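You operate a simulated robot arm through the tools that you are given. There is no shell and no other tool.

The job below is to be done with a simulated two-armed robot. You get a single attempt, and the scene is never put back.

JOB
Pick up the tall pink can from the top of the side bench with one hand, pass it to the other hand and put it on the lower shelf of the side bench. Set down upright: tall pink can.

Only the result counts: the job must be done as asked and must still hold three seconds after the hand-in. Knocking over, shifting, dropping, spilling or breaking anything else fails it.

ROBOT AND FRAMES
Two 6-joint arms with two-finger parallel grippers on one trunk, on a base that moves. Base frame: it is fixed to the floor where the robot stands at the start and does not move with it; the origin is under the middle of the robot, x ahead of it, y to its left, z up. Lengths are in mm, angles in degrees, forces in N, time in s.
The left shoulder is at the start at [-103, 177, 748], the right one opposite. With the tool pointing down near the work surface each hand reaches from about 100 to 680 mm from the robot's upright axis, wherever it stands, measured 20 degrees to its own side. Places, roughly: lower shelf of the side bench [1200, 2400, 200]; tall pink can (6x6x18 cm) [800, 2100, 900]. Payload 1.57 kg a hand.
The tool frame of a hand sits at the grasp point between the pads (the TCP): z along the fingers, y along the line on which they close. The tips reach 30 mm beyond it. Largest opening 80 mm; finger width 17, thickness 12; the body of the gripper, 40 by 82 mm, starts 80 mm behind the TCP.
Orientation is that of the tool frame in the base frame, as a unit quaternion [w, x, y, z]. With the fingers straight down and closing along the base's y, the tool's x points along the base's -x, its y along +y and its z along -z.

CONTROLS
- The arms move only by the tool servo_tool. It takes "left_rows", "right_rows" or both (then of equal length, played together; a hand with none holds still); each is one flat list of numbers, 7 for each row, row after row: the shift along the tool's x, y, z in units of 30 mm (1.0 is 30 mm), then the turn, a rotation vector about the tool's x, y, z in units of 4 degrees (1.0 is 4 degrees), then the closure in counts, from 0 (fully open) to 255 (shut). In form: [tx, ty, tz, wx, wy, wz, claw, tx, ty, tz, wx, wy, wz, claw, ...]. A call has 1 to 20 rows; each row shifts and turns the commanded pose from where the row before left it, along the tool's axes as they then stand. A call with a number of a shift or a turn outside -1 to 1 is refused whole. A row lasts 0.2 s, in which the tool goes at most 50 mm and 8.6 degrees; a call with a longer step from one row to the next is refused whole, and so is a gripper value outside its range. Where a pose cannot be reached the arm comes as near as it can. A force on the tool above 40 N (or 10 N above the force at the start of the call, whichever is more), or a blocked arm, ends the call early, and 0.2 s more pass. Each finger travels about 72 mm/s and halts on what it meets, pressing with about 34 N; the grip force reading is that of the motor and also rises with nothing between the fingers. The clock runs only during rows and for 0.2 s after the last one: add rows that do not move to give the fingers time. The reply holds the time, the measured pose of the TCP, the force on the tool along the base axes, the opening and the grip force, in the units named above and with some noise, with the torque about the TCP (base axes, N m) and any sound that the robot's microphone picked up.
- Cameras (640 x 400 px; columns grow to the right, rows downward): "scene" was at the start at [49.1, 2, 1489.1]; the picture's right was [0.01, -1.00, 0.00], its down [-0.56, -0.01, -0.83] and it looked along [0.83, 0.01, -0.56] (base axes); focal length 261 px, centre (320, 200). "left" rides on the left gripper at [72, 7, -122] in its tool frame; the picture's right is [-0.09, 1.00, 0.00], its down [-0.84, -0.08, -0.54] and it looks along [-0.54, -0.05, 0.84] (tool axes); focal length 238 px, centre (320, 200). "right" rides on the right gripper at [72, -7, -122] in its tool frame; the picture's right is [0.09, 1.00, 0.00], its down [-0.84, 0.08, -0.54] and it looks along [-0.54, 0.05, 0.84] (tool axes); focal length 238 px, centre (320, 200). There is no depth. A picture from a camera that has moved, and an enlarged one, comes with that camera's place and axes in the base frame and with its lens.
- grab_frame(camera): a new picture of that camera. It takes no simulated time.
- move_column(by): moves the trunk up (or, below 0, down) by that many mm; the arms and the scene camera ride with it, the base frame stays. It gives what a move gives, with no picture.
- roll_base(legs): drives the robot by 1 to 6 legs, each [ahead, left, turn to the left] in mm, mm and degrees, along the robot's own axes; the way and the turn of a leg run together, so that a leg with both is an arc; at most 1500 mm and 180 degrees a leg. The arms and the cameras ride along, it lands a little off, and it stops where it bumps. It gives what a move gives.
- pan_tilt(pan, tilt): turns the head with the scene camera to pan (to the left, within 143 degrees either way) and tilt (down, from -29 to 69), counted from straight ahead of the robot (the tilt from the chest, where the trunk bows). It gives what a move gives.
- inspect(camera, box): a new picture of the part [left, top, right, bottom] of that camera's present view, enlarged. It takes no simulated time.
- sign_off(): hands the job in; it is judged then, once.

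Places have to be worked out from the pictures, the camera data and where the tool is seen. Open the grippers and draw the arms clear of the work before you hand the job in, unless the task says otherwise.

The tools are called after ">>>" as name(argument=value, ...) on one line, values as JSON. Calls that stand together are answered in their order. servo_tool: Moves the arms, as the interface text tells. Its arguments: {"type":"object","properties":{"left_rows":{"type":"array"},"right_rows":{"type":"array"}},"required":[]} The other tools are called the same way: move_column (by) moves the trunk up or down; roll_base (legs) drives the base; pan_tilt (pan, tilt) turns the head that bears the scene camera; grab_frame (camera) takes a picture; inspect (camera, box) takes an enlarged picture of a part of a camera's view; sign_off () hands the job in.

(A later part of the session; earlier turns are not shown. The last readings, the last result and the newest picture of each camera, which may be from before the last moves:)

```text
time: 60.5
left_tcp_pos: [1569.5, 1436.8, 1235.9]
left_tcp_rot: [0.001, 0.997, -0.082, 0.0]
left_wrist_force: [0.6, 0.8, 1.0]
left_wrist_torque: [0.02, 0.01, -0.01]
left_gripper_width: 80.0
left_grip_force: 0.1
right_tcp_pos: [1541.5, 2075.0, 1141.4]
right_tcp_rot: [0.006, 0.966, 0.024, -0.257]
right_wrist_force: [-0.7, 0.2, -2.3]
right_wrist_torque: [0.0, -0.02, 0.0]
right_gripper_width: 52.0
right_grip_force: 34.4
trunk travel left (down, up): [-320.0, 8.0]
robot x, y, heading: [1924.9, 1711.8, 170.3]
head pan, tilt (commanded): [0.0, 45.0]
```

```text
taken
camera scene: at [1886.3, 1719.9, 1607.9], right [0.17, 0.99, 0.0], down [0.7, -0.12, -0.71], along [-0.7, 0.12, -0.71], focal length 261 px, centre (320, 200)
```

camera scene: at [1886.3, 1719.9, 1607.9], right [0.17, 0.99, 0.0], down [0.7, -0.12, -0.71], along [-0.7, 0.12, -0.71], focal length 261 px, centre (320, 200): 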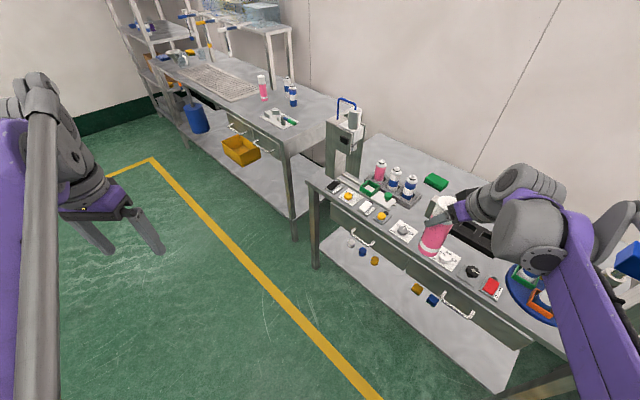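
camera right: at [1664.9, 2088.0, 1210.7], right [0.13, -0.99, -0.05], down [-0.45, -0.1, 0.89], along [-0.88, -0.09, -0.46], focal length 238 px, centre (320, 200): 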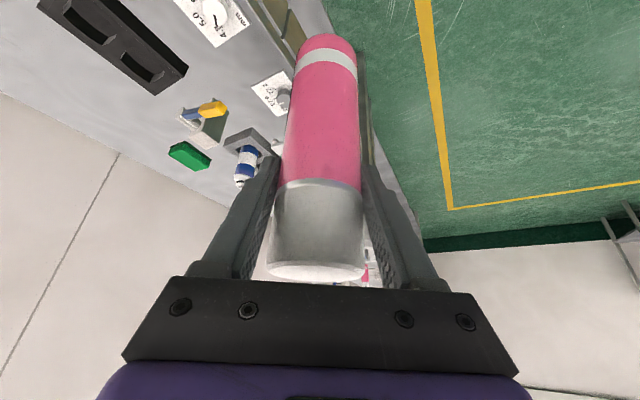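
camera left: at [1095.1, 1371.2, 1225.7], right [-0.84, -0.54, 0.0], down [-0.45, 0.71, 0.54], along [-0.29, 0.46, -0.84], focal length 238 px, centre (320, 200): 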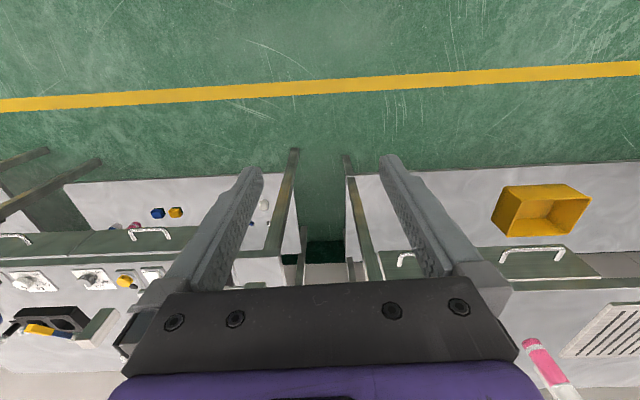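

I now turn the robot square to the bench (about 44.6° to the right), staying about 650 mm in front of it.

>>> roll_base(legs=[[0, 0, -44.6]])

>>> pan_tilt(pan=0, tilt=45)

>>> grab_frame(camera="scene")

```text
time: 62.9
left_tcp_pos: [1477.6, 1769.6, 1234.8]
left_tcp_rot: [0.0, 0.888, -0.459, -0.001]
left_wrist_force: [0.8, -0.9, -0.2]
left_wrist_torque: [0.01, 0.0, -0.01]
left_gripper_width: 80.1
left_grip_force: 0.0
right_tcp_pos: [1910.1, 2240.7, 1141.3]
right_tcp_rot: [-0.094, 0.901, -0.349, -0.242]
right_wrist_force: [0.4, 1.0, -2.0]
right_wrist_torque: [0.0, -0.02, 0.02]
right_gripper_width: 52.3
right_grip_force: 34.0
trunk travel left (down, up): [-320.0, 8.0]
robot x, y, heading: [1923.5, 1708.0, 125.5]
head pan, tilt (commanded): [0.0, 45.0]
```

```text
time: 63.5
left_tcp_pos: [1477.7, 1769.2, 1235.8]
left_tcp_rot: [0.0, 0.889, -0.458, 0.0]
left_wrist_force: [0.0, -0.4, -0.7]
left_wrist_torque: [0.01, 0.03, 0.01]
left_gripper_width: 80.3
left_grip_force: 0.0
right_tcp_pos: [1911.0, 2241.4, 1142.0]
right_tcp_rot: [-0.094, 0.901, -0.348, -0.242]
right_wrist_force: [0.2, 0.3, -2.7]
right_wrist_torque: [-0.03, 0.02, 0.02]
right_gripper_width: 51.7
right_grip_force: 34.1
trunk travel left (down, up): [-320.0, 8.0]
robot x, y, heading: [1922.9, 1712.0, 125.2]
head pan, tilt (commanded): [0.0, 45.0]
```

```text
taken
camera scene: at [1902.5, 1744.6, 1607.8], right [0.82, 0.58, 0.0], down [0.41, -0.58, -0.71], along [-0.41, 0.58, -0.71], focal length 261 px, centre (320, 200)
```

scene: 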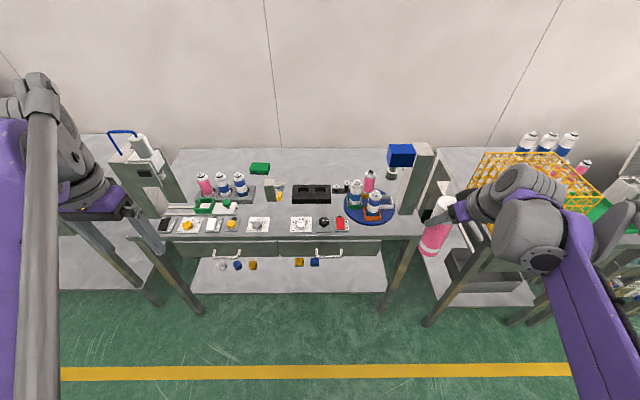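

Right TCP is at about (440, −297, 1141) in the robot's own frame and the left at (307, 329, 1235). I bring the can to a handover point about (430, −20, 1120) in the robot frame, then yaw the right tool further left to about 50° to leave room for the left hand.

>>> servo_tool(right_rows=[-0.089, 0.758, 0.119, 0, 0, 0, 255, -0.089, 0.758, 0.119, 0, 0, 0, 255, -0.089, 0.758, 0.119, 0, 0, 0, 255, -0.089, 0.758, 0.119, 0, 0, 0, 255, -0.089, 0.758, 0.119, 0, 0, 0, 255, -0.089, 0.758, 0.119, 0, 0, 0, 255, -0.089, 0.758, 0.119, 0, 0, 0, 255, -0.089, 0.758, 0.119, 0, 0, 0, 255, -0.089, 0.758, 0.119, 0, 0, 0, 255, -0.089, 0.758, 0.119, 0, 0, 0, 255, -0.089, 0.758, 0.119, 0, 0, 0, 255, -0.089, 0.758, 0.119, 0, 0, 0, 255, 0, 0, 0, 0, 0, 0, 255])

>>> servo_tool(right_rows=[0, 0, 0, -0.3927, 0, -0.68, 255, 0, 0, 0, -0.3927, 0, -0.68, 255, 0, 0, 0, -0.3927, 0, -0.68, 255, 0, 0, 0, -0.3927, 0, -0.68, 255, 0, 0, 0, -0.3927, 0, -0.68, 255, 0, 0, 0, -0.3927, 0, -0.68, 255, 0, 0, 0, -0.3927, 0, -0.68, 255, 0, 0, 0, -0.3927, 0, -0.68, 255, 0, 0, 0, -0.3927, 0, -0.68, 255, 0, 0, 0, -0.3927, 0, -0.68, 255, 0, 0, 0, -0.3927, 0, -0.68, 255, 0, 0, 0, -0.3927, 0, -0.68, 255, 0, 0, 0, 0, 0, 0, 255])

>>> grab_frame(camera="scene")

>>> grab_frame(camera="right")

```text
time: 66.3
left_tcp_pos: [1477.9, 1769.6, 1234.0]
left_tcp_rot: [0.0, 0.889, -0.458, 0.0]
left_wrist_force: [0.6, -0.4, 0.4]
left_wrist_torque: [-0.01, 0.01, -0.02]
left_gripper_width: 79.9
left_grip_force: 0.0
right_tcp_pos: [1691.2, 2073.3, 1120.5]
right_tcp_rot: [-0.094, 0.901, -0.349, -0.241]
right_wrist_force: [-1.2, 0.5, -2.8]
right_wrist_torque: [-0.01, 0.0, -0.02]
right_gripper_width: 51.8
right_grip_force: 34.2
trunk travel left (down, up): [-320.0, 8.0]
robot x, y, heading: [1927.1, 1714.6, 125.5]
head pan, tilt (commanded): [0.0, 45.0]
```

```text
time: 69.1
left_tcp_pos: [1477.7, 1769.6, 1236.6]
left_tcp_rot: [0.0, 0.889, -0.459, 0.0]
left_wrist_force: [-0.5, 0.1, 0.3]
left_wrist_torque: [0.02, 0.0, 0.01]
left_gripper_width: 80.2
left_grip_force: 0.1
right_tcp_pos: [1691.1, 2072.5, 1120.9]
right_tcp_rot: [-0.01, 0.965, -0.037, -0.258]
right_wrist_force: [0.1, 0.2, -1.3]
right_wrist_torque: [-0.03, -0.03, -0.01]
right_gripper_width: 52.1
right_grip_force: 33.9
trunk travel left (down, up): [-320.0, 8.0]
robot x, y, heading: [1927.6, 1712.8, 125.1]
head pan, tilt (commanded): [0.0, 45.0]
```

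```text
taken
camera scene: at [1902.4, 1744.5, 1607.8], right [0.82, 0.58, 0.0], down [0.41, -0.58, -0.71], along [-0.41, 0.58, -0.71], focal length 261 px, centre (320, 200)
```

scene: 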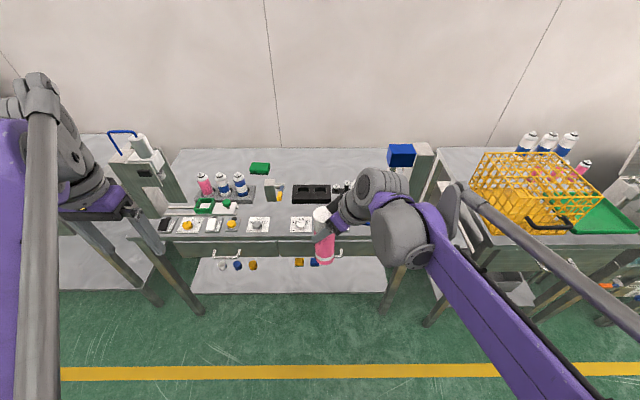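

```text
taken
camera right: at [1815.5, 2069.8, 1188.8], right [0.0, -1.0, -0.05], down [-0.46, -0.04, 0.89], along [-0.89, 0.02, -0.46], focal length 238 px, centre (320, 200)
```

right: 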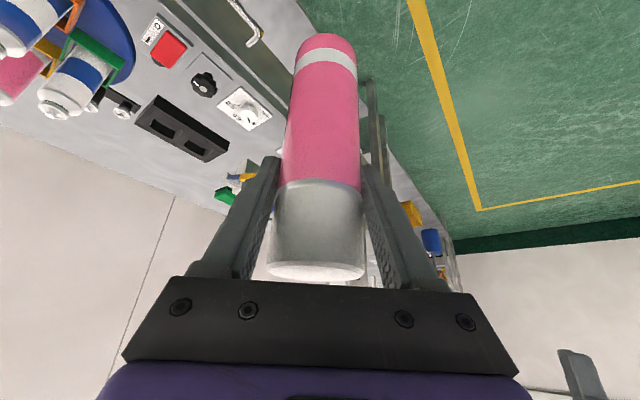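

The can hangs upright at about (429, −16) in the robot frame, with its bottom near z 991. I turn the left tool in place: 60° to the right, then pitched up to 30° below horizontal.

>>> servo_tool(left_rows=[0, 0, 0, 0, 0, 1, 0, 0, 0, 0, 0, 0, 1, 0, 0, 0, 0, 0, 0, 1, 0, 0, 0, 0, 0, 0, 1, 0, 0, 0, 0, 0, 0, 1, 0, 0, 0, 0, 0, 0, 1, 0, 0, 0, 0, 0, 0, 1, 0, 0, 0, 0, 0, 0, 1, 0, 0, 0, 0, 0, 0, 1, 0, 0, 0, 0, 0, 0, 1, 0, 0, 0, 0, 0, 0, 1, 0, 0, 0, 0, 0, 0, 1, 0, 0, 0, 0, 0, 0, 1, 0, 0, 0, 0, 0, 0, 1, 0, 0, 0, 0, 0, 0, 1, 0, 0, 0, 0, 0, 0, 0, 0])

>>> servo_tool(left_rows=[0, 0, 0, 0, -1, 0, 0, 0, 0, 0, 0, -1, 0, 0, 0, 0, 0, 0, -1, 0, 0, 0, 0, 0, 0, -1, 0, 0, 0, 0, 0, 0, -1, 0, 0, 0, 0, 0, 0, -1, 0, 0, 0, 0, 0, 0, -1, 0, 0, 0, 0, 0, 0, -1, 0, 0, 0, 0, 0, 0, -1, 0, 0, 0, 0, 0, 0, -1, 0, 0, 0, 0, 0, 0, -1, 0, 0, 0, 0, 0, 0, -1, 0, 0, 0, 0, 0, 0, -1, 0, 0, 0, 0, 0, 0, -1, 0, 0, 0, 0, 0, 0, -1, 0, 0, 0, 0, 0, 0, 0, 0, 0])

>>> grab_frame(camera="scene")

>>> grab_frame(camera="left")

```text
time: 72.5
left_tcp_pos: [1478.0, 1768.4, 1234.7]
left_tcp_rot: [0.0, -0.54, 0.842, 0.0]
left_wrist_force: [0.4, -0.8, 0.6]
left_wrist_torque: [-0.03, -0.02, 0.0]
left_gripper_width: 80.0
left_grip_force: 0.0
right_tcp_pos: [1690.3, 2072.4, 1120.5]
right_tcp_rot: [-0.011, 0.965, -0.039, -0.259]
right_wrist_force: [0.5, -0.4, -2.3]
right_wrist_torque: [-0.06, 0.01, 0.02]
right_gripper_width: 52.0
right_grip_force: 33.7
trunk travel left (down, up): [-320.0, 8.0]
robot x, y, heading: [1927.6, 1707.8, 125.3]
head pan, tilt (commanded): [0.0, 45.0]
```

```text
time: 75.9
left_tcp_pos: [1478.3, 1768.4, 1234.4]
left_tcp_rot: [0.421, -0.468, 0.729, 0.27]
left_wrist_force: [-0.2, -0.5, 1.0]
left_wrist_torque: [0.01, -0.02, -0.01]
left_gripper_width: 80.1
left_grip_force: 0.0
right_tcp_pos: [1691.6, 2073.1, 1119.1]
right_tcp_rot: [-0.011, 0.965, -0.039, -0.258]
right_wrist_force: [0.3, -0.3, -2.4]
right_wrist_torque: [-0.03, -0.03, -0.02]
right_gripper_width: 52.0
right_grip_force: 33.7
trunk travel left (down, up): [-320.0, 8.0]
robot x, y, heading: [1928.0, 1709.5, 125.3]
head pan, tilt (commanded): [0.0, 45.0]
```

```text
taken
camera scene: at [1902.5, 1744.7, 1607.8], right [0.82, 0.58, 0.0], down [0.41, -0.58, -0.71], along [-0.41, 0.58, -0.71], focal length 261 px, centre (320, 200)
```

scene: 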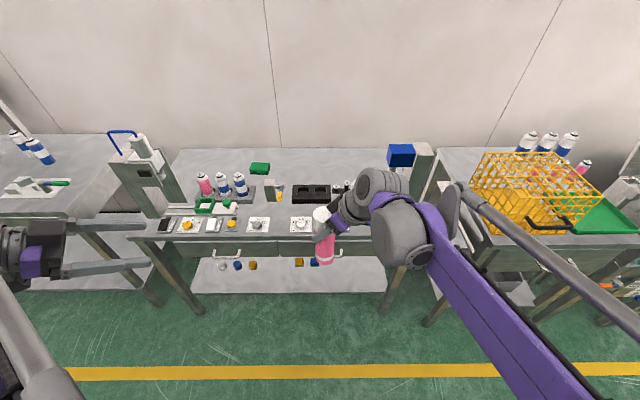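

```text
taken
camera left: at [1414.3, 1642.4, 1232.8], right [-0.89, 0.46, 0.08], down [0.05, -0.08, 1.0], along [0.46, 0.89, 0.05], focal length 238 px, centre (320, 200)
```

left: 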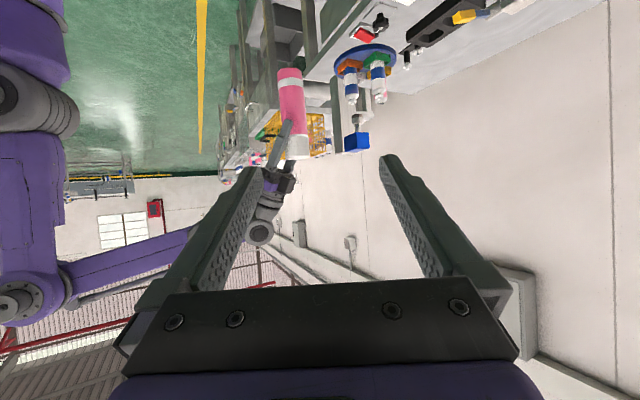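

The left tool now points inward as intended and its camera sees the can. I move it to a standby point 140 mm short of the grasp along its own axis.

>>> servo_tool(left_rows=[-0.0536, -0.152, 0.6376, 0, 0, 0, 0, -0.0536, -0.152, 0.6376, 0, 0, 0, 0, -0.0536, -0.152, 0.6376, 0, 0, 0, 0, -0.0536, -0.152, 0.6376, 0, 0, 0, 0, -0.0536, -0.152, 0.6376, 0, 0, 0, 0, -0.0536, -0.152, 0.6376, 0, 0, 0, 0, -0.0536, -0.152, 0.6376, 0, 0, 0, 0, -0.0536, -0.152, 0.6376, 0, 0, 0, 0, -0.0536, -0.152, 0.6376, 0, 0, 0, 0, -0.0536, -0.152, 0.6376, 0, 0, 0, 0, -0.0536, -0.152, 0.6376, 0, 0, 0, 0, -0.0536, -0.152, 0.6376, 0, 0, 0, 0, -0.0536, -0.152, 0.6376, 0, 0, 0, 0, -0.0536, -0.152, 0.6376, 0, 0, 0, 0, 0, 0, 0, 0, 0, 0, 0])

>>> grab_frame(camera="left")

>>> inspect(camera="scene", box=[200, 150, 440, 300])

```text
time: 79.1
left_tcp_pos: [1638.2, 1962.4, 1120.7]
left_tcp_rot: [0.421, -0.468, 0.729, 0.27]
left_wrist_force: [0.1, -0.3, -0.6]
left_wrist_torque: [0.01, 0.01, 0.02]
left_gripper_width: 80.0
left_grip_force: 0.1
right_tcp_pos: [1690.3, 2073.0, 1118.8]
right_tcp_rot: [-0.011, 0.965, -0.039, -0.258]
right_wrist_force: [-0.9, -0.7, -3.0]
right_wrist_torque: [-0.01, 0.0, 0.0]
right_gripper_width: 52.1
right_grip_force: 33.7
trunk travel left (down, up): [-320.0, 8.0]
robot x, y, heading: [1924.3, 1711.2, 125.6]
head pan, tilt (commanded): [0.0, 45.0]
```

```text
taken
camera left: at [1574.5, 1836.8, 1118.7], right [-0.89, 0.46, 0.08], down [0.05, -0.08, 1.0], along [0.46, 0.89, 0.05], focal length 238 px, centre (320, 200)
```

left: 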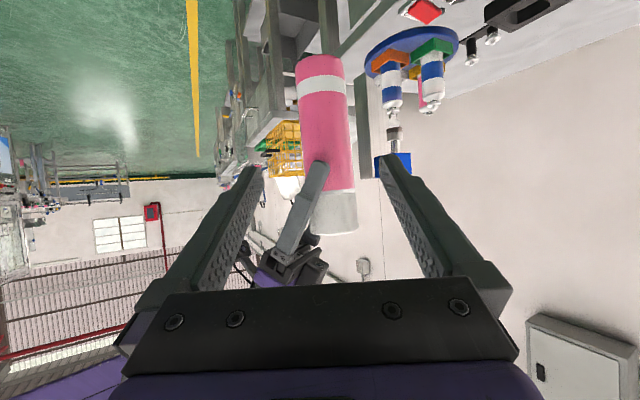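

```text
2.67 times, centred on (320, 225) of scene
camera zoom: at [1902.3, 1744.4, 1607.8], right [0.82, 0.58, 0.0], down [0.41, -0.58, -0.71], along [-0.41, 0.58, -0.71], focal length 696 px, centre (320, 133)
```

zoom: 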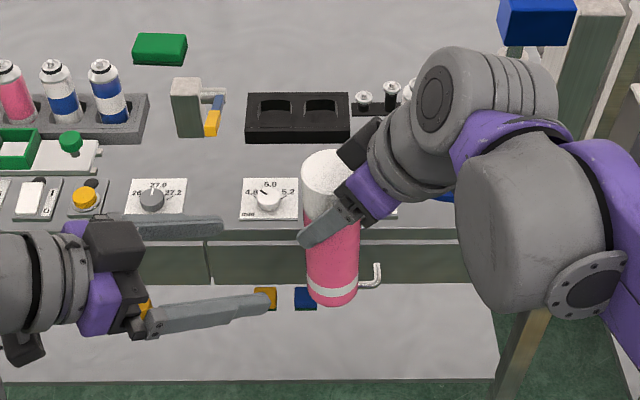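

The can is about 6.5 mm to the +y side of the left tool axis, and the left fingers will come in about 30 mm below the right fingertip. I correct sideways and advance 100 mm, then look again.

>>> servo_tool(left_rows=[0, 0.217, 0, 0, 0, 0, 0, 0, 0, 0.55, 0, 0, 0, 0, 0, 0, 0.55, 0, 0, 0, 0, 0, 0, 0.55, 0, 0, 0, 0, 0, 0, 0.55, 0, 0, 0, 0, 0, 0, 0.55, 0, 0, 0, 0, 0, 0, 0.55, 0, 0, 0, 0, 0, 0, 0, 0, 0, 0, 0])

>>> grab_frame(camera="left")

>>> inspect(camera="scene", box=[200, 150, 440, 300])

```text
time: 80.9
left_tcp_pos: [1668.5, 2043.6, 1072.0]
left_tcp_rot: [0.421, -0.468, 0.729, 0.269]
left_wrist_force: [-0.8, 0.3, 0.0]
left_wrist_torque: [0.0, 0.0, 0.0]
left_gripper_width: 80.1
left_grip_force: 0.1
right_tcp_pos: [1690.7, 2073.7, 1119.6]
right_tcp_rot: [-0.01, 0.965, -0.039, -0.258]
right_wrist_force: [0.2, 0.3, -2.1]
right_wrist_torque: [0.0, -0.03, -0.02]
right_gripper_width: 51.8
right_grip_force: 33.8
trunk travel left (down, up): [-320.0, 8.0]
robot x, y, heading: [1927.4, 1709.3, 125.3]
head pan, tilt (commanded): [0.0, 45.0]
```

```text
taken
camera left: at [1603.4, 1916.8, 1069.6], right [-0.89, 0.46, 0.08], down [0.05, -0.08, 1.0], along [0.46, 0.89, 0.05], focal length 238 px, centre (320, 200)
```

left: 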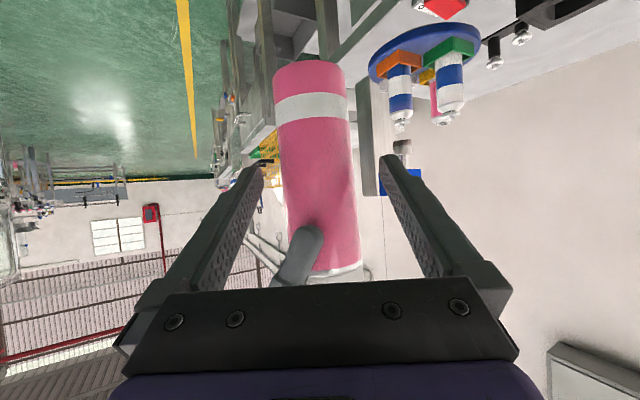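

```text
2.67 times, centred on (320, 225) of scene
camera zoom: at [1902.5, 1744.3, 1607.8], right [0.82, 0.58, 0.0], down [0.41, -0.58, -0.71], along [-0.41, 0.58, -0.71], focal length 696 px, centre (320, 133)
```

zoom: 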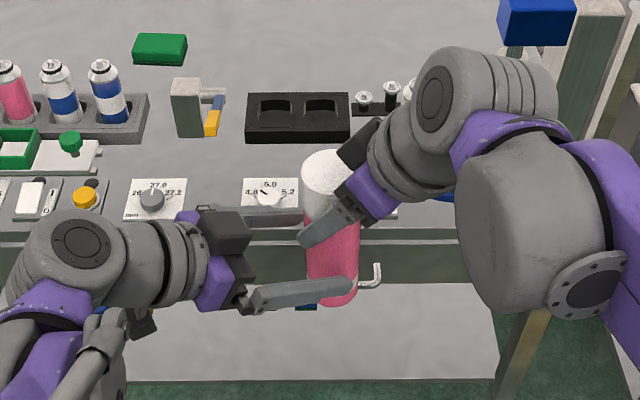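

The can is centred between the left fingers (edges 283–356, tips' midpoint 320), well below the right fingertips. I advance the last 41 mm slowly.

>>> servo_tool(left_rows=[0, 0, 0.34, 0, 0, 0, 0, 0, 0, 0.34, 0, 0, 0, 0, 0, 0, 0.34, 0, 0, 0, 0, 0, 0, 0.34, 0, 0, 0, 0, 0, 0, 0, 0, 0, 0, 0])

>>> grab_frame(camera="left")

>>> inspect(camera="scene", box=[240, 170, 400, 270])

>>> grab_frame(camera="right")

```text
time: 82.1
left_tcp_pos: [1682.3, 2075.2, 1051.5]
left_tcp_rot: [0.421, -0.468, 0.728, 0.271]
left_wrist_force: [0.0, 0.1, -0.4]
left_wrist_torque: [0.0, -0.02, -0.01]
left_gripper_width: 79.9
left_grip_force: 0.2
right_tcp_pos: [1689.9, 2073.9, 1118.5]
right_tcp_rot: [-0.01, 0.965, -0.038, -0.259]
right_wrist_force: [0.0, -0.3, -2.4]
right_wrist_torque: [-0.01, -0.02, 0.01]
right_gripper_width: 51.8
right_grip_force: 33.9
trunk travel left (down, up): [-320.0, 8.0]
robot x, y, heading: [1928.2, 1714.7, 125.4]
head pan, tilt (commanded): [0.0, 45.0]
```

```text
taken
camera left: at [1618.4, 1949.0, 1048.7], right [-0.89, 0.46, 0.08], down [0.05, -0.08, 1.0], along [0.46, 0.89, 0.05], focal length 238 px, centre (320, 200)
```

left: 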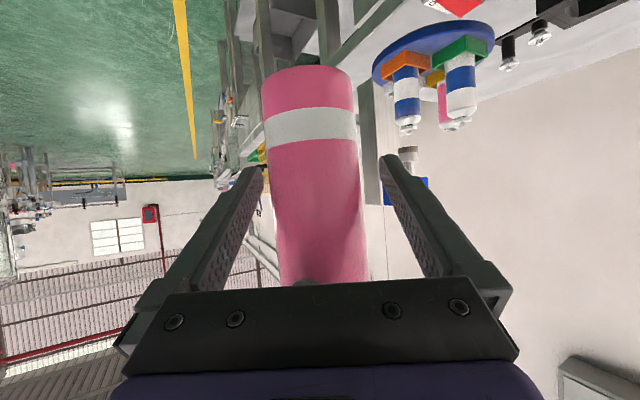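

```text
4.00 times, centred on (320, 220) of scene
camera zoom: at [1902.4, 1744.3, 1607.8], right [0.82, 0.58, 0.0], down [0.41, -0.58, -0.71], along [-0.41, 0.58, -0.71], focal length 1044 px, centre (320, 120)
```

zoom: 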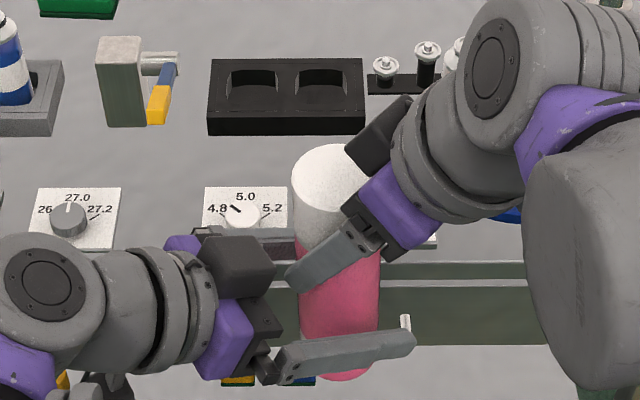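

```text
taken
camera right: at [1815.6, 2069.5, 1188.8], right [0.0, -1.0, -0.05], down [-0.46, -0.04, 0.89], along [-0.89, 0.02, -0.46], focal length 238 px, centre (320, 200)
```

right: 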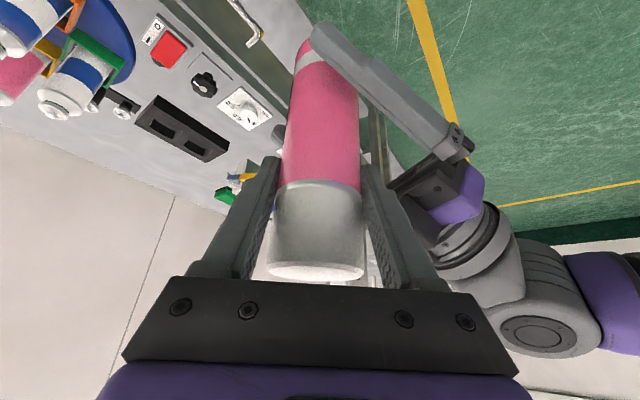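

Everything is in place: the left fingers straddle the lower part of the can, with about a 2 mm offset. I correct that and close the left gripper while the right still holds.

>>> servo_tool(left_rows=[0, -0.067, 0, 0, 0, 0, 0, 0, 0, 0, 0, 0, 0, 40, 0, 0, 0, 0, 0, 0, 70, 0, 0, 0, 0, 0, 0, 110, 0, 0, 0, 0, 0, 0, 255, 0, 0, 0, 0, 0, 0, 255, 0, 0, 0, 0, 0, 0, 255])

>>> grab_frame(camera="left")

```text
time: 83.7
left_tcp_pos: [1684.5, 2075.5, 1050.7]
left_tcp_rot: [0.42, -0.469, 0.728, 0.271]
left_wrist_force: [-2.3, 1.5, 0.3]
left_wrist_torque: [-0.47, -0.26, 0.0]
left_gripper_width: 52.3
left_grip_force: 34.4
right_tcp_pos: [1691.0, 2073.1, 1120.5]
right_tcp_rot: [-0.01, 0.965, -0.039, -0.259]
right_wrist_force: [0.5, -1.7, -1.7]
right_wrist_torque: [0.38, 0.2, 0.02]
right_gripper_width: 52.2
right_grip_force: 33.9
trunk travel left (down, up): [-320.0, 8.0]
robot x, y, heading: [1923.6, 1713.1, 125.4]
head pan, tilt (commanded): [0.0, 45.0]
```

```text
taken
camera left: at [1620.3, 1948.2, 1048.6], right [-0.89, 0.46, 0.08], down [0.05, -0.08, 1.0], along [0.46, 0.89, 0.05], focal length 238 px, centre (320, 200)
```

left: 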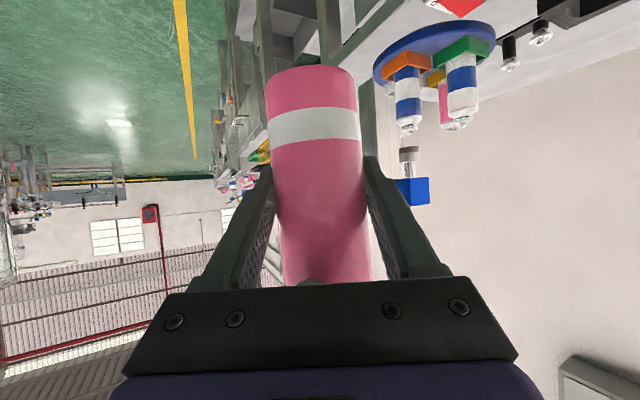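

Both hands hold the can (left 52.3 mm, 34 N; small internal forces). I open the right hand partly to about 64 mm and watch the forces.

>>> servo_tool(right_rows=[0, 0, 0, 0, 0, 0, 120, 0, 0, 0, 0, 0, 0, 50, 0, 0, 0, 0, 0, 0, 50, 0, 0, 0, 0, 0, 0, 50], left_rows=[0, 0, 0, 0, 0, 0, 255, 0, 0, 0, 0, 0, 0, 255, 0, 0, 0, 0, 0, 0, 255, 0, 0, 0, 0, 0, 0, 255])

>>> grab_frame(camera="right")

>>> inspect(camera="scene", box=[240, 170, 400, 270])

```text
time: 84.7
left_tcp_pos: [1683.5, 2075.8, 1050.7]
left_tcp_rot: [0.421, -0.468, 0.729, 0.27]
left_wrist_force: [-1.1, 0.0, -0.5]
left_wrist_torque: [-0.01, -0.01, 0.01]
left_gripper_width: 52.0
left_grip_force: 33.9
right_tcp_pos: [1691.4, 2073.3, 1119.6]
right_tcp_rot: [-0.011, 0.965, -0.039, -0.259]
right_wrist_force: [-0.5, 0.7, 1.1]
right_wrist_torque: [0.0, 0.0, -0.01]
right_gripper_width: 64.4
right_grip_force: 0.0
trunk travel left (down, up): [-320.0, 8.0]
robot x, y, heading: [1923.0, 1711.9, 125.3]
head pan, tilt (commanded): [0.0, 45.0]
```

```text
taken
camera right: at [1815.5, 2069.7, 1188.8], right [0.0, -1.0, -0.05], down [-0.46, -0.04, 0.89], along [-0.89, 0.02, -0.46], focal length 238 px, centre (320, 200)
```

right: 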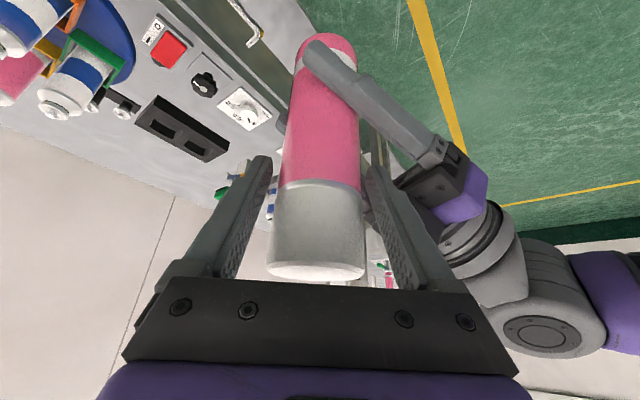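

```text
4.00 times, centred on (320, 220) of scene
camera zoom: at [1902.4, 1744.6, 1607.8], right [0.82, 0.58, 0.0], down [0.41, -0.58, -0.71], along [-0.41, 0.58, -0.71], focal length 1044 px, centre (320, 120)
```

zoom: 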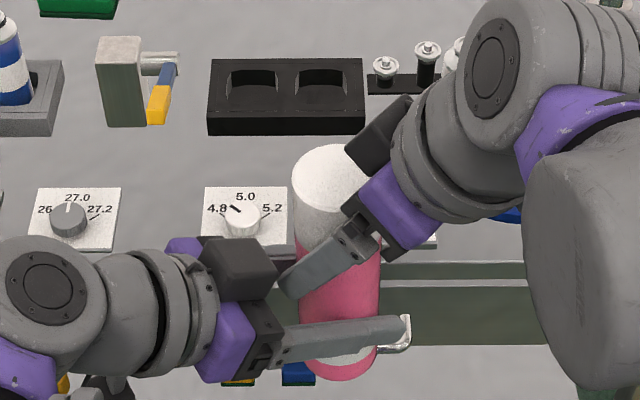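

The right fingers are free on both sides of the can and the left grip holds 34 N. I withdraw the right hand along its own axis by about 130 mm.

>>> servo_tool(right_rows=[0, 0, -0.3, 0, 0, 0, 50, 0, 0, -0.5, 0, 0, 0, 50, 0, 0, -0.6, 0, 0, 0, 50, 0, 0, -0.6, 0, 0, 0, 50, 0, 0, -0.6, 0, 0, 0, 50, 0, 0, -0.6, 0, 0, 0, 50, 0, 0, -0.6, 0, 0, 0, 50, 0, 0, -0.6, 0, 0, 0, 50, 0, 0, 0, 0, 0, 0, 50])

>>> grab_frame(camera="scene")

>>> grab_frame(camera="right")

```text
time: 86.7
left_tcp_pos: [1684.7, 2075.5, 1050.0]
left_tcp_rot: [0.421, -0.467, 0.729, 0.27]
left_wrist_force: [0.2, 0.4, -0.1]
left_wrist_torque: [-0.02, -0.06, -0.02]
left_gripper_width: 52.6
left_grip_force: 34.1
right_tcp_pos: [1756.7, 2069.3, 1235.9]
right_tcp_rot: [-0.011, 0.965, -0.038, -0.258]
right_wrist_force: [0.3, -1.1, -0.5]
right_wrist_torque: [0.02, 0.0, 0.0]
right_gripper_width: 64.2
right_grip_force: 0.0
trunk travel left (down, up): [-320.0, 8.0]
robot x, y, heading: [1926.6, 1714.1, 125.2]
head pan, tilt (commanded): [0.0, 45.0]
```

```text
taken
camera scene: at [1902.3, 1744.6, 1607.8], right [0.82, 0.58, 0.0], down [0.41, -0.58, -0.71], along [-0.41, 0.58, -0.71], focal length 261 px, centre (320, 200)
```

scene: 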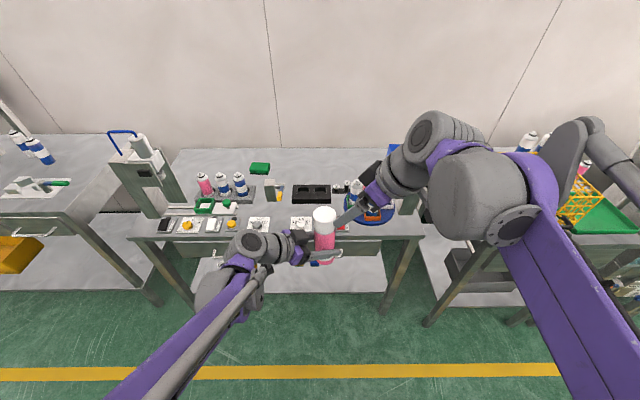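

```text
taken
camera right: at [1880.8, 2065.0, 1304.0], right [0.0, -1.0, -0.05], down [-0.46, -0.04, 0.89], along [-0.89, 0.02, -0.46], focal length 238 px, centre (320, 200)
```

right: 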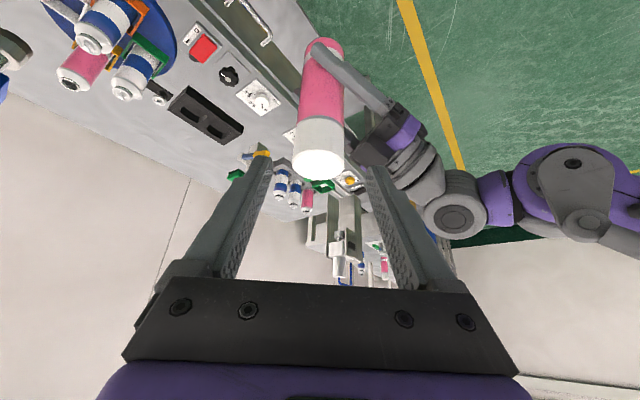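

The can stays in the left hand. I move the right hand away to the right side.

>>> servo_tool(right_rows=[0.656, -0.305, -0.379, 0, 0, 0, 20, 0.656, -0.305, -0.379, 0, 0, 0, 0, 0.656, -0.305, -0.379, 0, 0, 0, 0, 0.656, -0.305, -0.379, 0, 0, 0, 0, 0.656, -0.305, -0.379, 0, 0, 0, 0, 0.656, -0.305, -0.379, 0, 0, 0, 0, 0.656, -0.305, -0.379, 0, 0, 0, 0, 0.656, -0.305, -0.379, 0, 0, 0, 0, 0.656, -0.305, -0.379, 0, 0, 0, 0, 0.656, -0.305, -0.379, 0, 0, 0, 0, 0.656, -0.305, -0.379, 0, 0, 0, 0, 0.656, -0.305, -0.379, 0, 0, 0, 0])

>>> grab_frame(camera="scene")

>>> grab_frame(camera="left")

```text
time: 89.3
left_tcp_pos: [1684.6, 2074.7, 1050.9]
left_tcp_rot: [0.421, -0.468, 0.729, 0.27]
left_wrist_force: [0.1, 0.2, -0.3]
left_wrist_torque: [0.0, -0.01, 0.05]
left_gripper_width: 52.3
left_grip_force: 34.3
right_tcp_pos: [2039.5, 2156.0, 1234.9]
right_tcp_rot: [-0.011, 0.965, -0.039, -0.258]
right_wrist_force: [0.5, -0.2, -0.7]
right_wrist_torque: [0.02, 0.04, 0.01]
right_gripper_width: 80.2
right_grip_force: 0.0
trunk travel left (down, up): [-320.0, 8.0]
robot x, y, heading: [1923.0, 1713.5, 125.5]
head pan, tilt (commanded): [0.0, 45.0]
```

```text
taken
camera scene: at [1902.8, 1745.1, 1607.8], right [0.82, 0.58, 0.0], down [0.41, -0.58, -0.71], along [-0.41, 0.58, -0.71], focal length 261 px, centre (320, 200)
```

scene: 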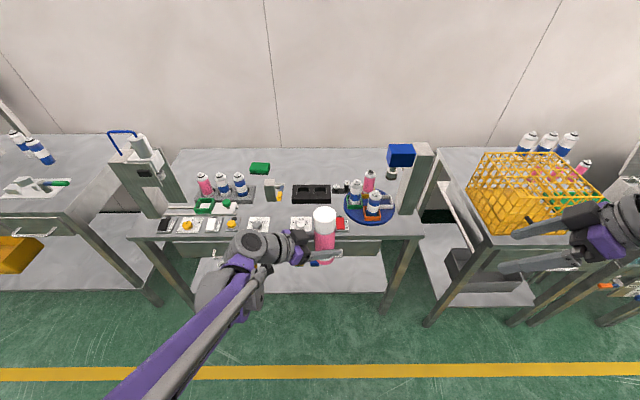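

```text
taken
camera left: at [1620.6, 1948.5, 1048.6], right [-0.89, 0.46, 0.08], down [0.05, -0.08, 1.0], along [0.46, 0.89, 0.05], focal length 238 px, centre (320, 200)
```

left: 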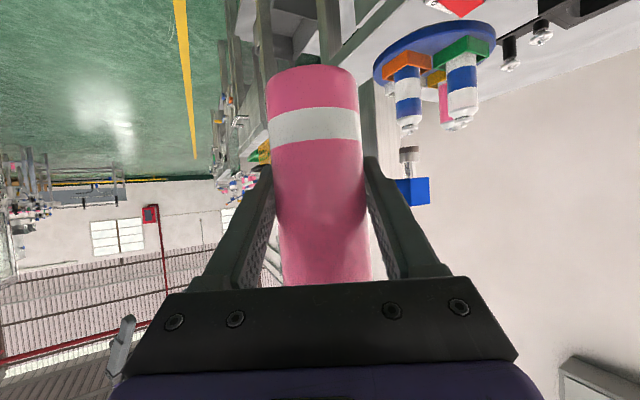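

The left hand holds the can steadily. I lower the trunk fully so the left arm can reach the lower shelf, staying well in front of the bench.

>>> move_column(by=-318)

>>> pan_tilt(pan=0, tilt=40)

>>> grab_frame(camera="scene")

>>> inspect(camera="scene", box=[180, 150, 420, 300])

```text
time: 92.5
left_tcp_pos: [1684.4, 2074.9, 732.4]
left_tcp_rot: [0.42, -0.468, 0.728, 0.271]
left_wrist_force: [0.5, -0.5, 0.8]
left_wrist_torque: [0.02, -0.01, 0.02]
left_gripper_width: 52.1
left_grip_force: 33.7
right_tcp_pos: [2039.1, 2154.7, 917.0]
right_tcp_rot: [-0.01, 0.965, -0.039, -0.258]
right_wrist_force: [-0.6, 0.4, -0.4]
right_wrist_torque: [0.0, -0.05, 0.0]
right_gripper_width: 80.2
right_grip_force: 0.0
trunk travel left (down, up): [-2.0, 326.0]
robot x, y, heading: [1921.2, 1713.6, 125.5]
head pan, tilt (commanded): [0.0, 45.0]
```

```text
time: 93.1
left_tcp_pos: [1683.7, 2075.6, 732.6]
left_tcp_rot: [0.42, -0.468, 0.729, 0.27]
left_wrist_force: [0.0, -0.5, 0.1]
left_wrist_torque: [0.0, -0.01, 0.01]
left_gripper_width: 52.0
left_grip_force: 34.3
right_tcp_pos: [2037.9, 2155.4, 916.4]
right_tcp_rot: [-0.01, 0.965, -0.038, -0.258]
right_wrist_force: [-0.1, -0.3, -0.4]
right_wrist_torque: [0.02, 0.04, 0.0]
right_gripper_width: 80.0
right_grip_force: 0.1
trunk travel left (down, up): [-2.0, 326.0]
robot x, y, heading: [1929.3, 1710.7, 125.5]
head pan, tilt (commanded): [0.0, 40.0]
```

```text
taken
camera scene: at [1869.9, 1790.3, 1290.0], right [0.82, 0.58, 0.0], down [0.37, -0.52, -0.77], along [-0.44, 0.62, -0.64], focal length 261 px, centre (320, 200)
```

scene: 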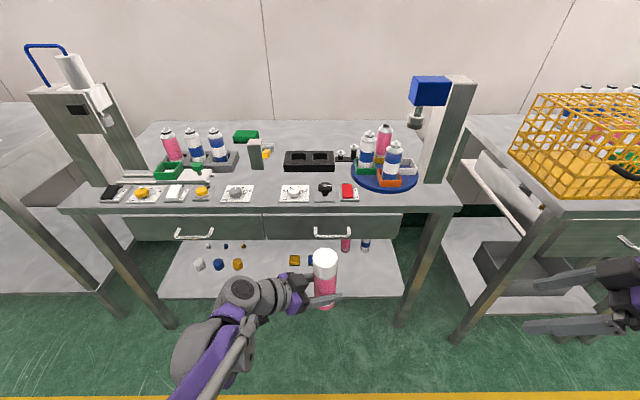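

```text
2.67 times, centred on (300, 225) of scene
camera zoom: at [1869.9, 1790.3, 1290.0], right [0.82, 0.58, 0.0], down [0.37, -0.52, -0.77], along [-0.44, 0.62, -0.64], focal length 696 px, centre (373, 133)
```

zoom: 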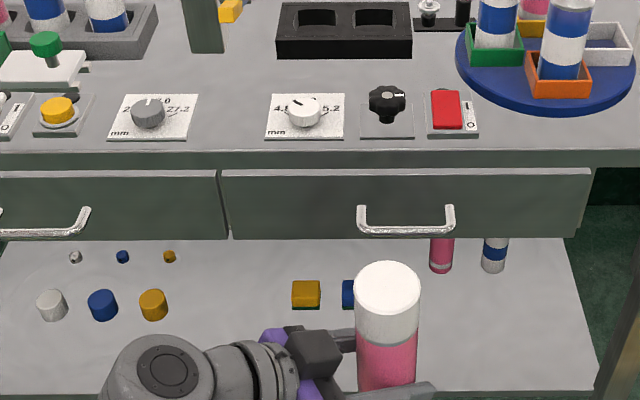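

The shelf items are visible: three pieces at the left, two blocks mid-right, and cans at the right, with an open stretch between. I lower the right hand to use its camera for a level look at the shelf.

>>> servo_tool(right_rows=[0.5, 0, 0.866, 0, 0, 0, 0, 0.5, 0, 0.866, 0, 0, 0, 0, 0.5, 0, 0.866, 0, 0, 0, 0, 0.5, 0, 0.866, 0, 0, 0, 0, 0.5, 0, 0.866, 0, 0, 0, 0, 0.5, 0, 0.866, 0, 0, 0, 0, 0.5, 0, 0.866, 0, 0, 0, 0, 0.5, 0, 0.866, 0, 0, 0, 0, 0.5, 0, 0.866, 0, 0, 0, 0, 0.5, 0, 0.866, 0, 0, 0, 0, 0.5, 0, 0.866, 0, 0, 0, 0, 0.5, 0, 0.866, 0, 0, 0, 0, 0.5, 0, 0.866, 0, 0, 0, 0, 0.5, 0, 0.866, 0, 0, 0, 0, 0, 0, 0, 0, 0, 0, 0])

>>> grab_frame(camera="right")

>>> grab_frame(camera="left")

```text
time: 96.3
left_tcp_pos: [1683.4, 2073.7, 733.0]
left_tcp_rot: [0.421, -0.467, 0.729, 0.269]
left_wrist_force: [0.0, 0.4, -0.7]
left_wrist_torque: [-0.01, -0.01, 0.0]
left_gripper_width: 52.1
left_grip_force: 34.1
right_tcp_pos: [2039.0, 2155.1, 497.1]
right_tcp_rot: [-0.011, 0.965, -0.039, -0.258]
right_wrist_force: [0.1, 0.1, 0.7]
right_wrist_torque: [0.01, -0.02, 0.02]
right_gripper_width: 80.0
right_grip_force: 0.0
trunk travel left (down, up): [-2.0, 326.0]
robot x, y, heading: [1925.2, 1711.0, 125.5]
head pan, tilt (commanded): [0.0, 40.0]
```

```text
taken
camera right: at [2163.9, 2152.1, 566.5], right [0.0, -1.0, -0.05], down [-0.46, -0.04, 0.89], along [-0.89, 0.02, -0.46], focal length 238 px, centre (320, 200)
```

right: 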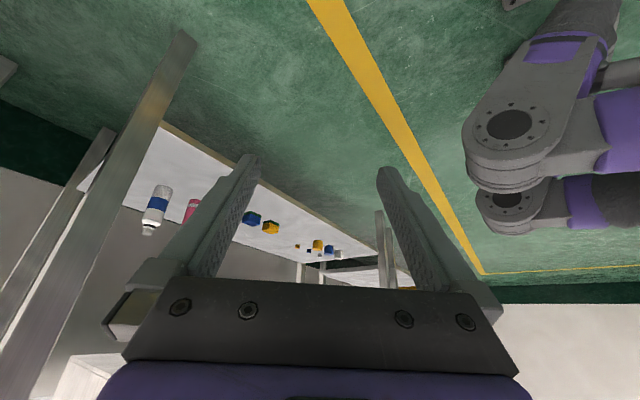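

```text
taken
camera left: at [1619.9, 1948.3, 730.9], right [-0.89, 0.46, 0.08], down [0.05, -0.08, 1.0], along [0.46, 0.89, 0.05], focal length 238 px, centre (320, 200)
```

left: 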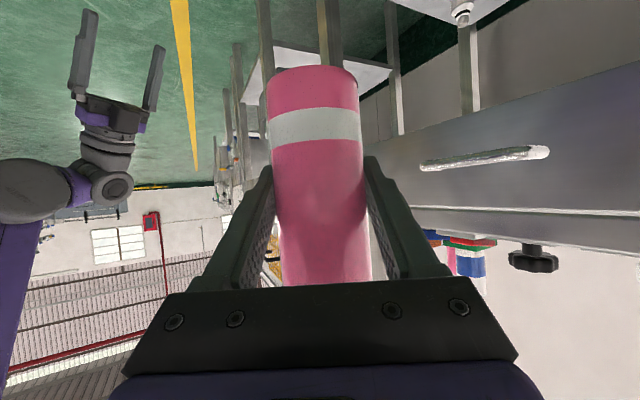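

From the three views the shelf top is at z≈218 with its front edge recessed about 55 mm from the bench top's edge. A free spot lies between the orange cylinder and the orange block. I yaw the left tool to about −15° and pull the right hand back 120 mm.

>>> servo_tool(left_rows=[0, 0, 0, -0.65, 0, -0.375, 255, 0, 0, 0, -0.65, 0, -0.375, 255, 0, 0, 0, -0.65, 0, -0.375, 255, 0, 0, 0, -0.65, 0, -0.375, 255, 0, 0, 0, -0.65, 0, -0.375, 255, 0, 0, 0, -0.65, 0, -0.375, 255, 0, 0, 0, -0.65, 0, -0.375, 255, 0, 0, 0, -0.65, 0, -0.375, 255, 0, 0, 0, -0.65, 0, -0.375, 255, 0, 0, 0, -0.65, 0, -0.375, 255, 0, 0, 0, -0.65, 0, -0.375, 255, 0, 0, 0, -0.65, 0, -0.375, 255, 0, 0, 0, -0.65, 0, -0.375, 255, 0, 0, 0, -0.65, 0, -0.375, 255, 0, 0, 0, -0.65, 0, -0.375, 255, 0, 0, 0, 0, 0, 0, 255], right_rows=[0.1476, 0.205, -0.085, 0, 0, 0, 0, 0.1476, 0.205, -0.085, 0, 0, 0, 0, 0.1476, 0.205, -0.085, 0, 0, 0, 0, 0.1476, 0.205, -0.085, 0, 0, 0, 0, 0.1476, 0.205, -0.085, 0, 0, 0, 0, 0.1476, 0.205, -0.085, 0, 0, 0, 0, 0.1476, 0.205, -0.085, 0, 0, 0, 0, 0.1476, 0.205, -0.085, 0, 0, 0, 0, 0.1476, 0.205, -0.085, 0, 0, 0, 0, 0.1476, 0.205, -0.085, 0, 0, 0, 0, 0.1476, 0.205, -0.085, 0, 0, 0, 0, 0.1476, 0.205, -0.085, 0, 0, 0, 0, 0.1476, 0.205, -0.085, 0, 0, 0, 0, 0.1476, 0.205, -0.085, 0, 0, 0, 0, 0.1476, 0.205, -0.085, 0, 0, 0, 0, 0, 0, 0, 0, 0, 0, 0])

>>> grab_frame(camera="scene")

```text
time: 99.7
left_tcp_pos: [1685.0, 2074.9, 734.2]
left_tcp_rot: [-0.285, 0.711, -0.494, -0.411]
left_wrist_force: [1.0, 0.6, -0.2]
left_wrist_torque: [0.01, -0.04, 0.0]
left_gripper_width: 52.0
left_grip_force: 34.1
right_tcp_pos: [2107.2, 2059.1, 496.1]
right_tcp_rot: [-0.01, 0.965, -0.038, -0.259]
right_wrist_force: [0.3, 0.6, 0.2]
right_wrist_torque: [-0.01, 0.01, 0.01]
right_gripper_width: 80.3
right_grip_force: 0.0
trunk travel left (down, up): [-2.0, 326.0]
robot x, y, heading: [1925.2, 1712.8, 125.5]
head pan, tilt (commanded): [0.0, 40.0]
```

```text
taken
camera scene: at [1869.9, 1790.3, 1290.0], right [0.82, 0.58, 0.0], down [0.37, -0.52, -0.77], along [-0.44, 0.62, -0.64], focal length 261 px, centre (320, 200)
```

scene: 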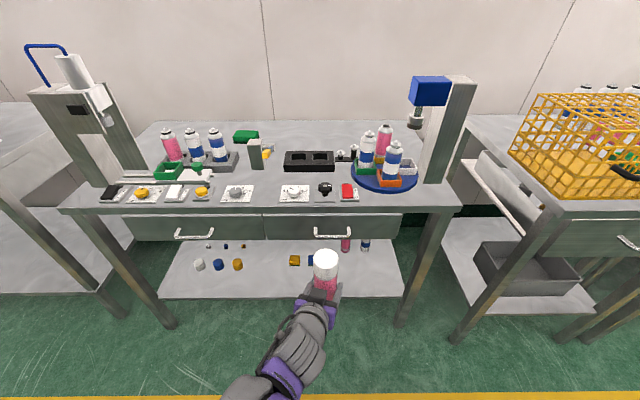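

The tool now points at −15° with the can upright. I lower the left hand in front of the bench (about 220 mm clear of it) to TCP z≈330, shifting 166 mm left.

>>> servo_tool(left_rows=[0.77, 0.334, 0.341, 0, 0, 0, 255, 0.77, 0.334, 0.341, 0, 0, 0, 255, 0.77, 0.334, 0.341, 0, 0, 0, 255, 0.77, 0.334, 0.341, 0, 0, 0, 255, 0.77, 0.334, 0.341, 0, 0, 0, 255, 0.77, 0.334, 0.341, 0, 0, 0, 255, 0.77, 0.334, 0.341, 0, 0, 0, 255, 0.77, 0.334, 0.341, 0, 0, 0, 255, 0.77, 0.334, 0.341, 0, 0, 0, 255, 0.77, 0.334, 0.341, 0, 0, 0, 255, 0.77, 0.334, 0.341, 0, 0, 0, 255, 0.77, 0.334, 0.341, 0, 0, 0, 255, 0.77, 0.334, 0.341, 0, 0, 0, 255, 0.77, 0.334, 0.341, 0, 0, 0, 255, 0.77, 0.334, 0.341, 0, 0, 0, 255, 0.77, 0.334, 0.341, 0, 0, 0, 255, 0, 0, 0, 0, 0, 0, 255])

>>> pan_tilt(pan=0, tilt=50)

>>> grab_frame(camera="scene")

>>> grab_frame(camera="left")

>>> grab_frame(camera="right")

```text
time: 103.3
left_tcp_pos: [1496.3, 2061.1, 410.4]
left_tcp_rot: [-0.285, 0.711, -0.495, -0.41]
left_wrist_force: [0.7, 1.0, 0.0]
left_wrist_torque: [-0.01, -0.01, 0.0]
left_gripper_width: 51.6
left_grip_force: 34.1
left hand out of reach, approached as far as the arm can: row 9, 10, 11, 12, 13, 14, 15, 16
right_tcp_pos: [2106.9, 2058.1, 496.5]
right_tcp_rot: [-0.01, 0.965, -0.039, -0.259]
right_wrist_force: [-0.1, 0.3, 0.3]
right_wrist_torque: [0.01, 0.0, -0.02]
right_gripper_width: 80.0
right_grip_force: 0.1
trunk travel left (down, up): [-2.0, 326.0]
robot x, y, heading: [1926.1, 1713.8, 125.4]
head pan, tilt (commanded): [0.0, 40.0]
```

```text
time: 104.0
left_tcp_pos: [1496.4, 2061.1, 410.6]
left_tcp_rot: [-0.285, 0.712, -0.495, -0.41]
left_wrist_force: [0.6, -0.3, 0.3]
left_wrist_torque: [0.05, 0.03, -0.01]
left_gripper_width: 52.1
left_grip_force: 34.1
right_tcp_pos: [2107.2, 2059.4, 497.9]
right_tcp_rot: [-0.01, 0.965, -0.038, -0.259]
right_wrist_force: [0.0, 1.0, 0.8]
right_wrist_torque: [-0.01, 0.01, 0.0]
right_gripper_width: 80.0
right_grip_force: 0.0
trunk travel left (down, up): [-2.0, 326.0]
robot x, y, heading: [1927.4, 1711.4, 125.4]
head pan, tilt (commanded): [0.0, 50.0]
```

```text
taken
camera scene: at [1874.5, 1783.7, 1275.9], right [0.82, 0.58, 0.0], down [0.44, -0.62, -0.64], along [-0.37, 0.52, -0.77], focal length 261 px, centre (320, 200)
```

scene: 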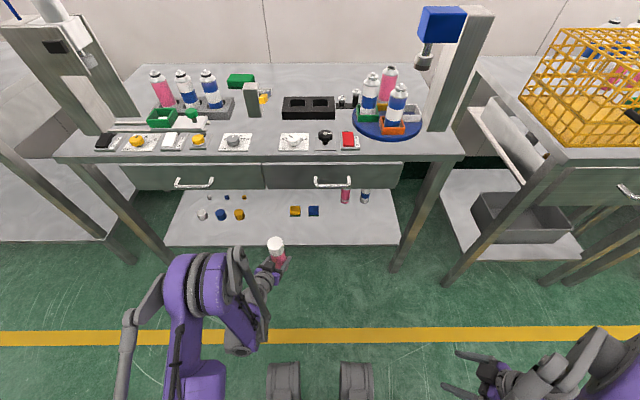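

```text
taken
camera left: at [1540.5, 1925.2, 408.7], right [-0.95, -0.3, 0.08], down [0.09, -0.02, 1.0], along [-0.3, 0.95, 0.05], focal length 238 px, centre (320, 200)
```

left: 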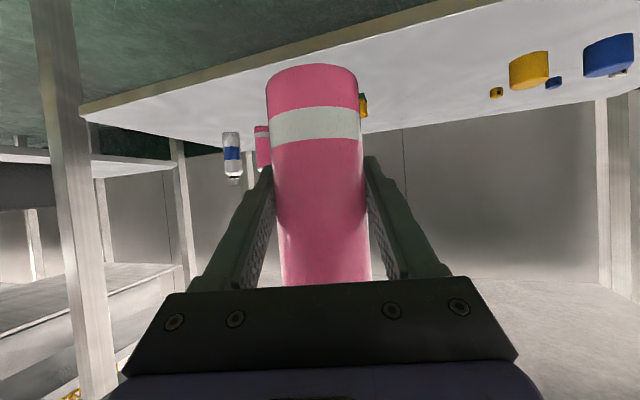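

```text
taken
camera right: at [2231.5, 2055.8, 566.2], right [0.0, -1.0, -0.05], down [-0.46, -0.04, 0.89], along [-0.89, 0.02, -0.46], focal length 238 px, centre (320, 200)
```

right: 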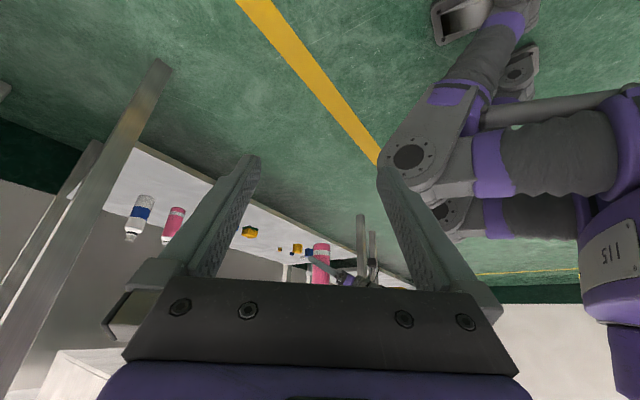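

The arm could not fold down that close: it stopped at about X=533, z=410 in the robot frame, so I'll work farther out instead. First I shift the base 110 mm left, with everything still in front of the bench, to line up with the free spot.

>>> roll_base(legs=[[0, 110, 0]])

>>> servo_tool(left_rows=[0, 0, 0, 0, 0, 0, 255, 0, 0, 0, 0, 0, 0, 255])

```text
time: 105.7
left_tcp_pos: [1406.7, 1997.3, 410.2]
left_tcp_rot: [-0.285, 0.711, -0.494, -0.41]
left_wrist_force: [0.7, 0.2, -0.2]
left_wrist_torque: [0.0, 0.01, 0.01]
left_gripper_width: 51.8
left_grip_force: 33.9
right_tcp_pos: [2016.2, 1995.2, 497.6]
right_tcp_rot: [-0.01, 0.965, -0.038, -0.258]
right_wrist_force: [0.0, -0.4, -0.3]
right_wrist_torque: [0.03, 0.0, -0.02]
right_gripper_width: 79.8
right_grip_force: 0.1
trunk travel left (down, up): [-2.0, 326.0]
robot x, y, heading: [1836.4, 1648.4, 125.6]
head pan, tilt (commanded): [0.0, 50.0]
```

```text
time: 106.3
left_tcp_pos: [1407.7, 1996.9, 411.2]
left_tcp_rot: [-0.285, 0.712, -0.494, -0.41]
left_wrist_force: [0.7, -0.5, 0.3]
left_wrist_torque: [0.02, 0.01, -0.01]
left_gripper_width: 51.9
left_grip_force: 33.2
right_tcp_pos: [2016.9, 1996.0, 498.0]
right_tcp_rot: [-0.01, 0.965, -0.038, -0.258]
right_wrist_force: [-0.3, 0.0, 0.4]
right_wrist_torque: [-0.02, -0.01, 0.02]
right_gripper_width: 79.7
right_grip_force: 0.1
trunk travel left (down, up): [-2.0, 326.0]
robot x, y, heading: [1836.2, 1645.0, 125.4]
head pan, tilt (commanded): [0.0, 50.0]
```

The left TCP is now in line with the spot (u≈370) and about 115 mm in front of the bench edge. I test the reach with a 100 mm forward move at the same height; the can passes under the drawers (their bottom is at about 650).

>>> servo_tool(left_rows=[-0.322, 0.1727, 0.5577, 0, 0, 0, 255, -0.322, 0.1727, 0.5577, 0, 0, 0, 255, -0.322, 0.1727, 0.5577, 0, 0, 0, 255, -0.322, 0.1727, 0.5577, 0, 0, 0, 255, -0.322, 0.1727, 0.5577, 0, 0, 0, 255, 0, 0, 0, 0, 0, 0, 255])

```text
time: 107.7
left_tcp_pos: [1347.7, 2077.2, 410.5]
left_tcp_rot: [-0.284, 0.712, -0.494, -0.41]
left_wrist_force: [-0.3, 0.2, 0.4]
left_wrist_torque: [-0.01, 0.01, 0.03]
left_gripper_width: 51.8
left_grip_force: 33.9
right_tcp_pos: [2016.3, 1995.9, 497.8]
right_tcp_rot: [-0.01, 0.965, -0.038, -0.259]
right_wrist_force: [0.2, 0.0, -0.4]
right_wrist_torque: [0.01, 0.0, 0.02]
right_gripper_width: 79.9
right_grip_force: 0.1
trunk travel left (down, up): [-2.0, 326.0]
robot x, y, heading: [1838.6, 1647.6, 125.4]
head pan, tilt (commanded): [0.0, 50.0]
```

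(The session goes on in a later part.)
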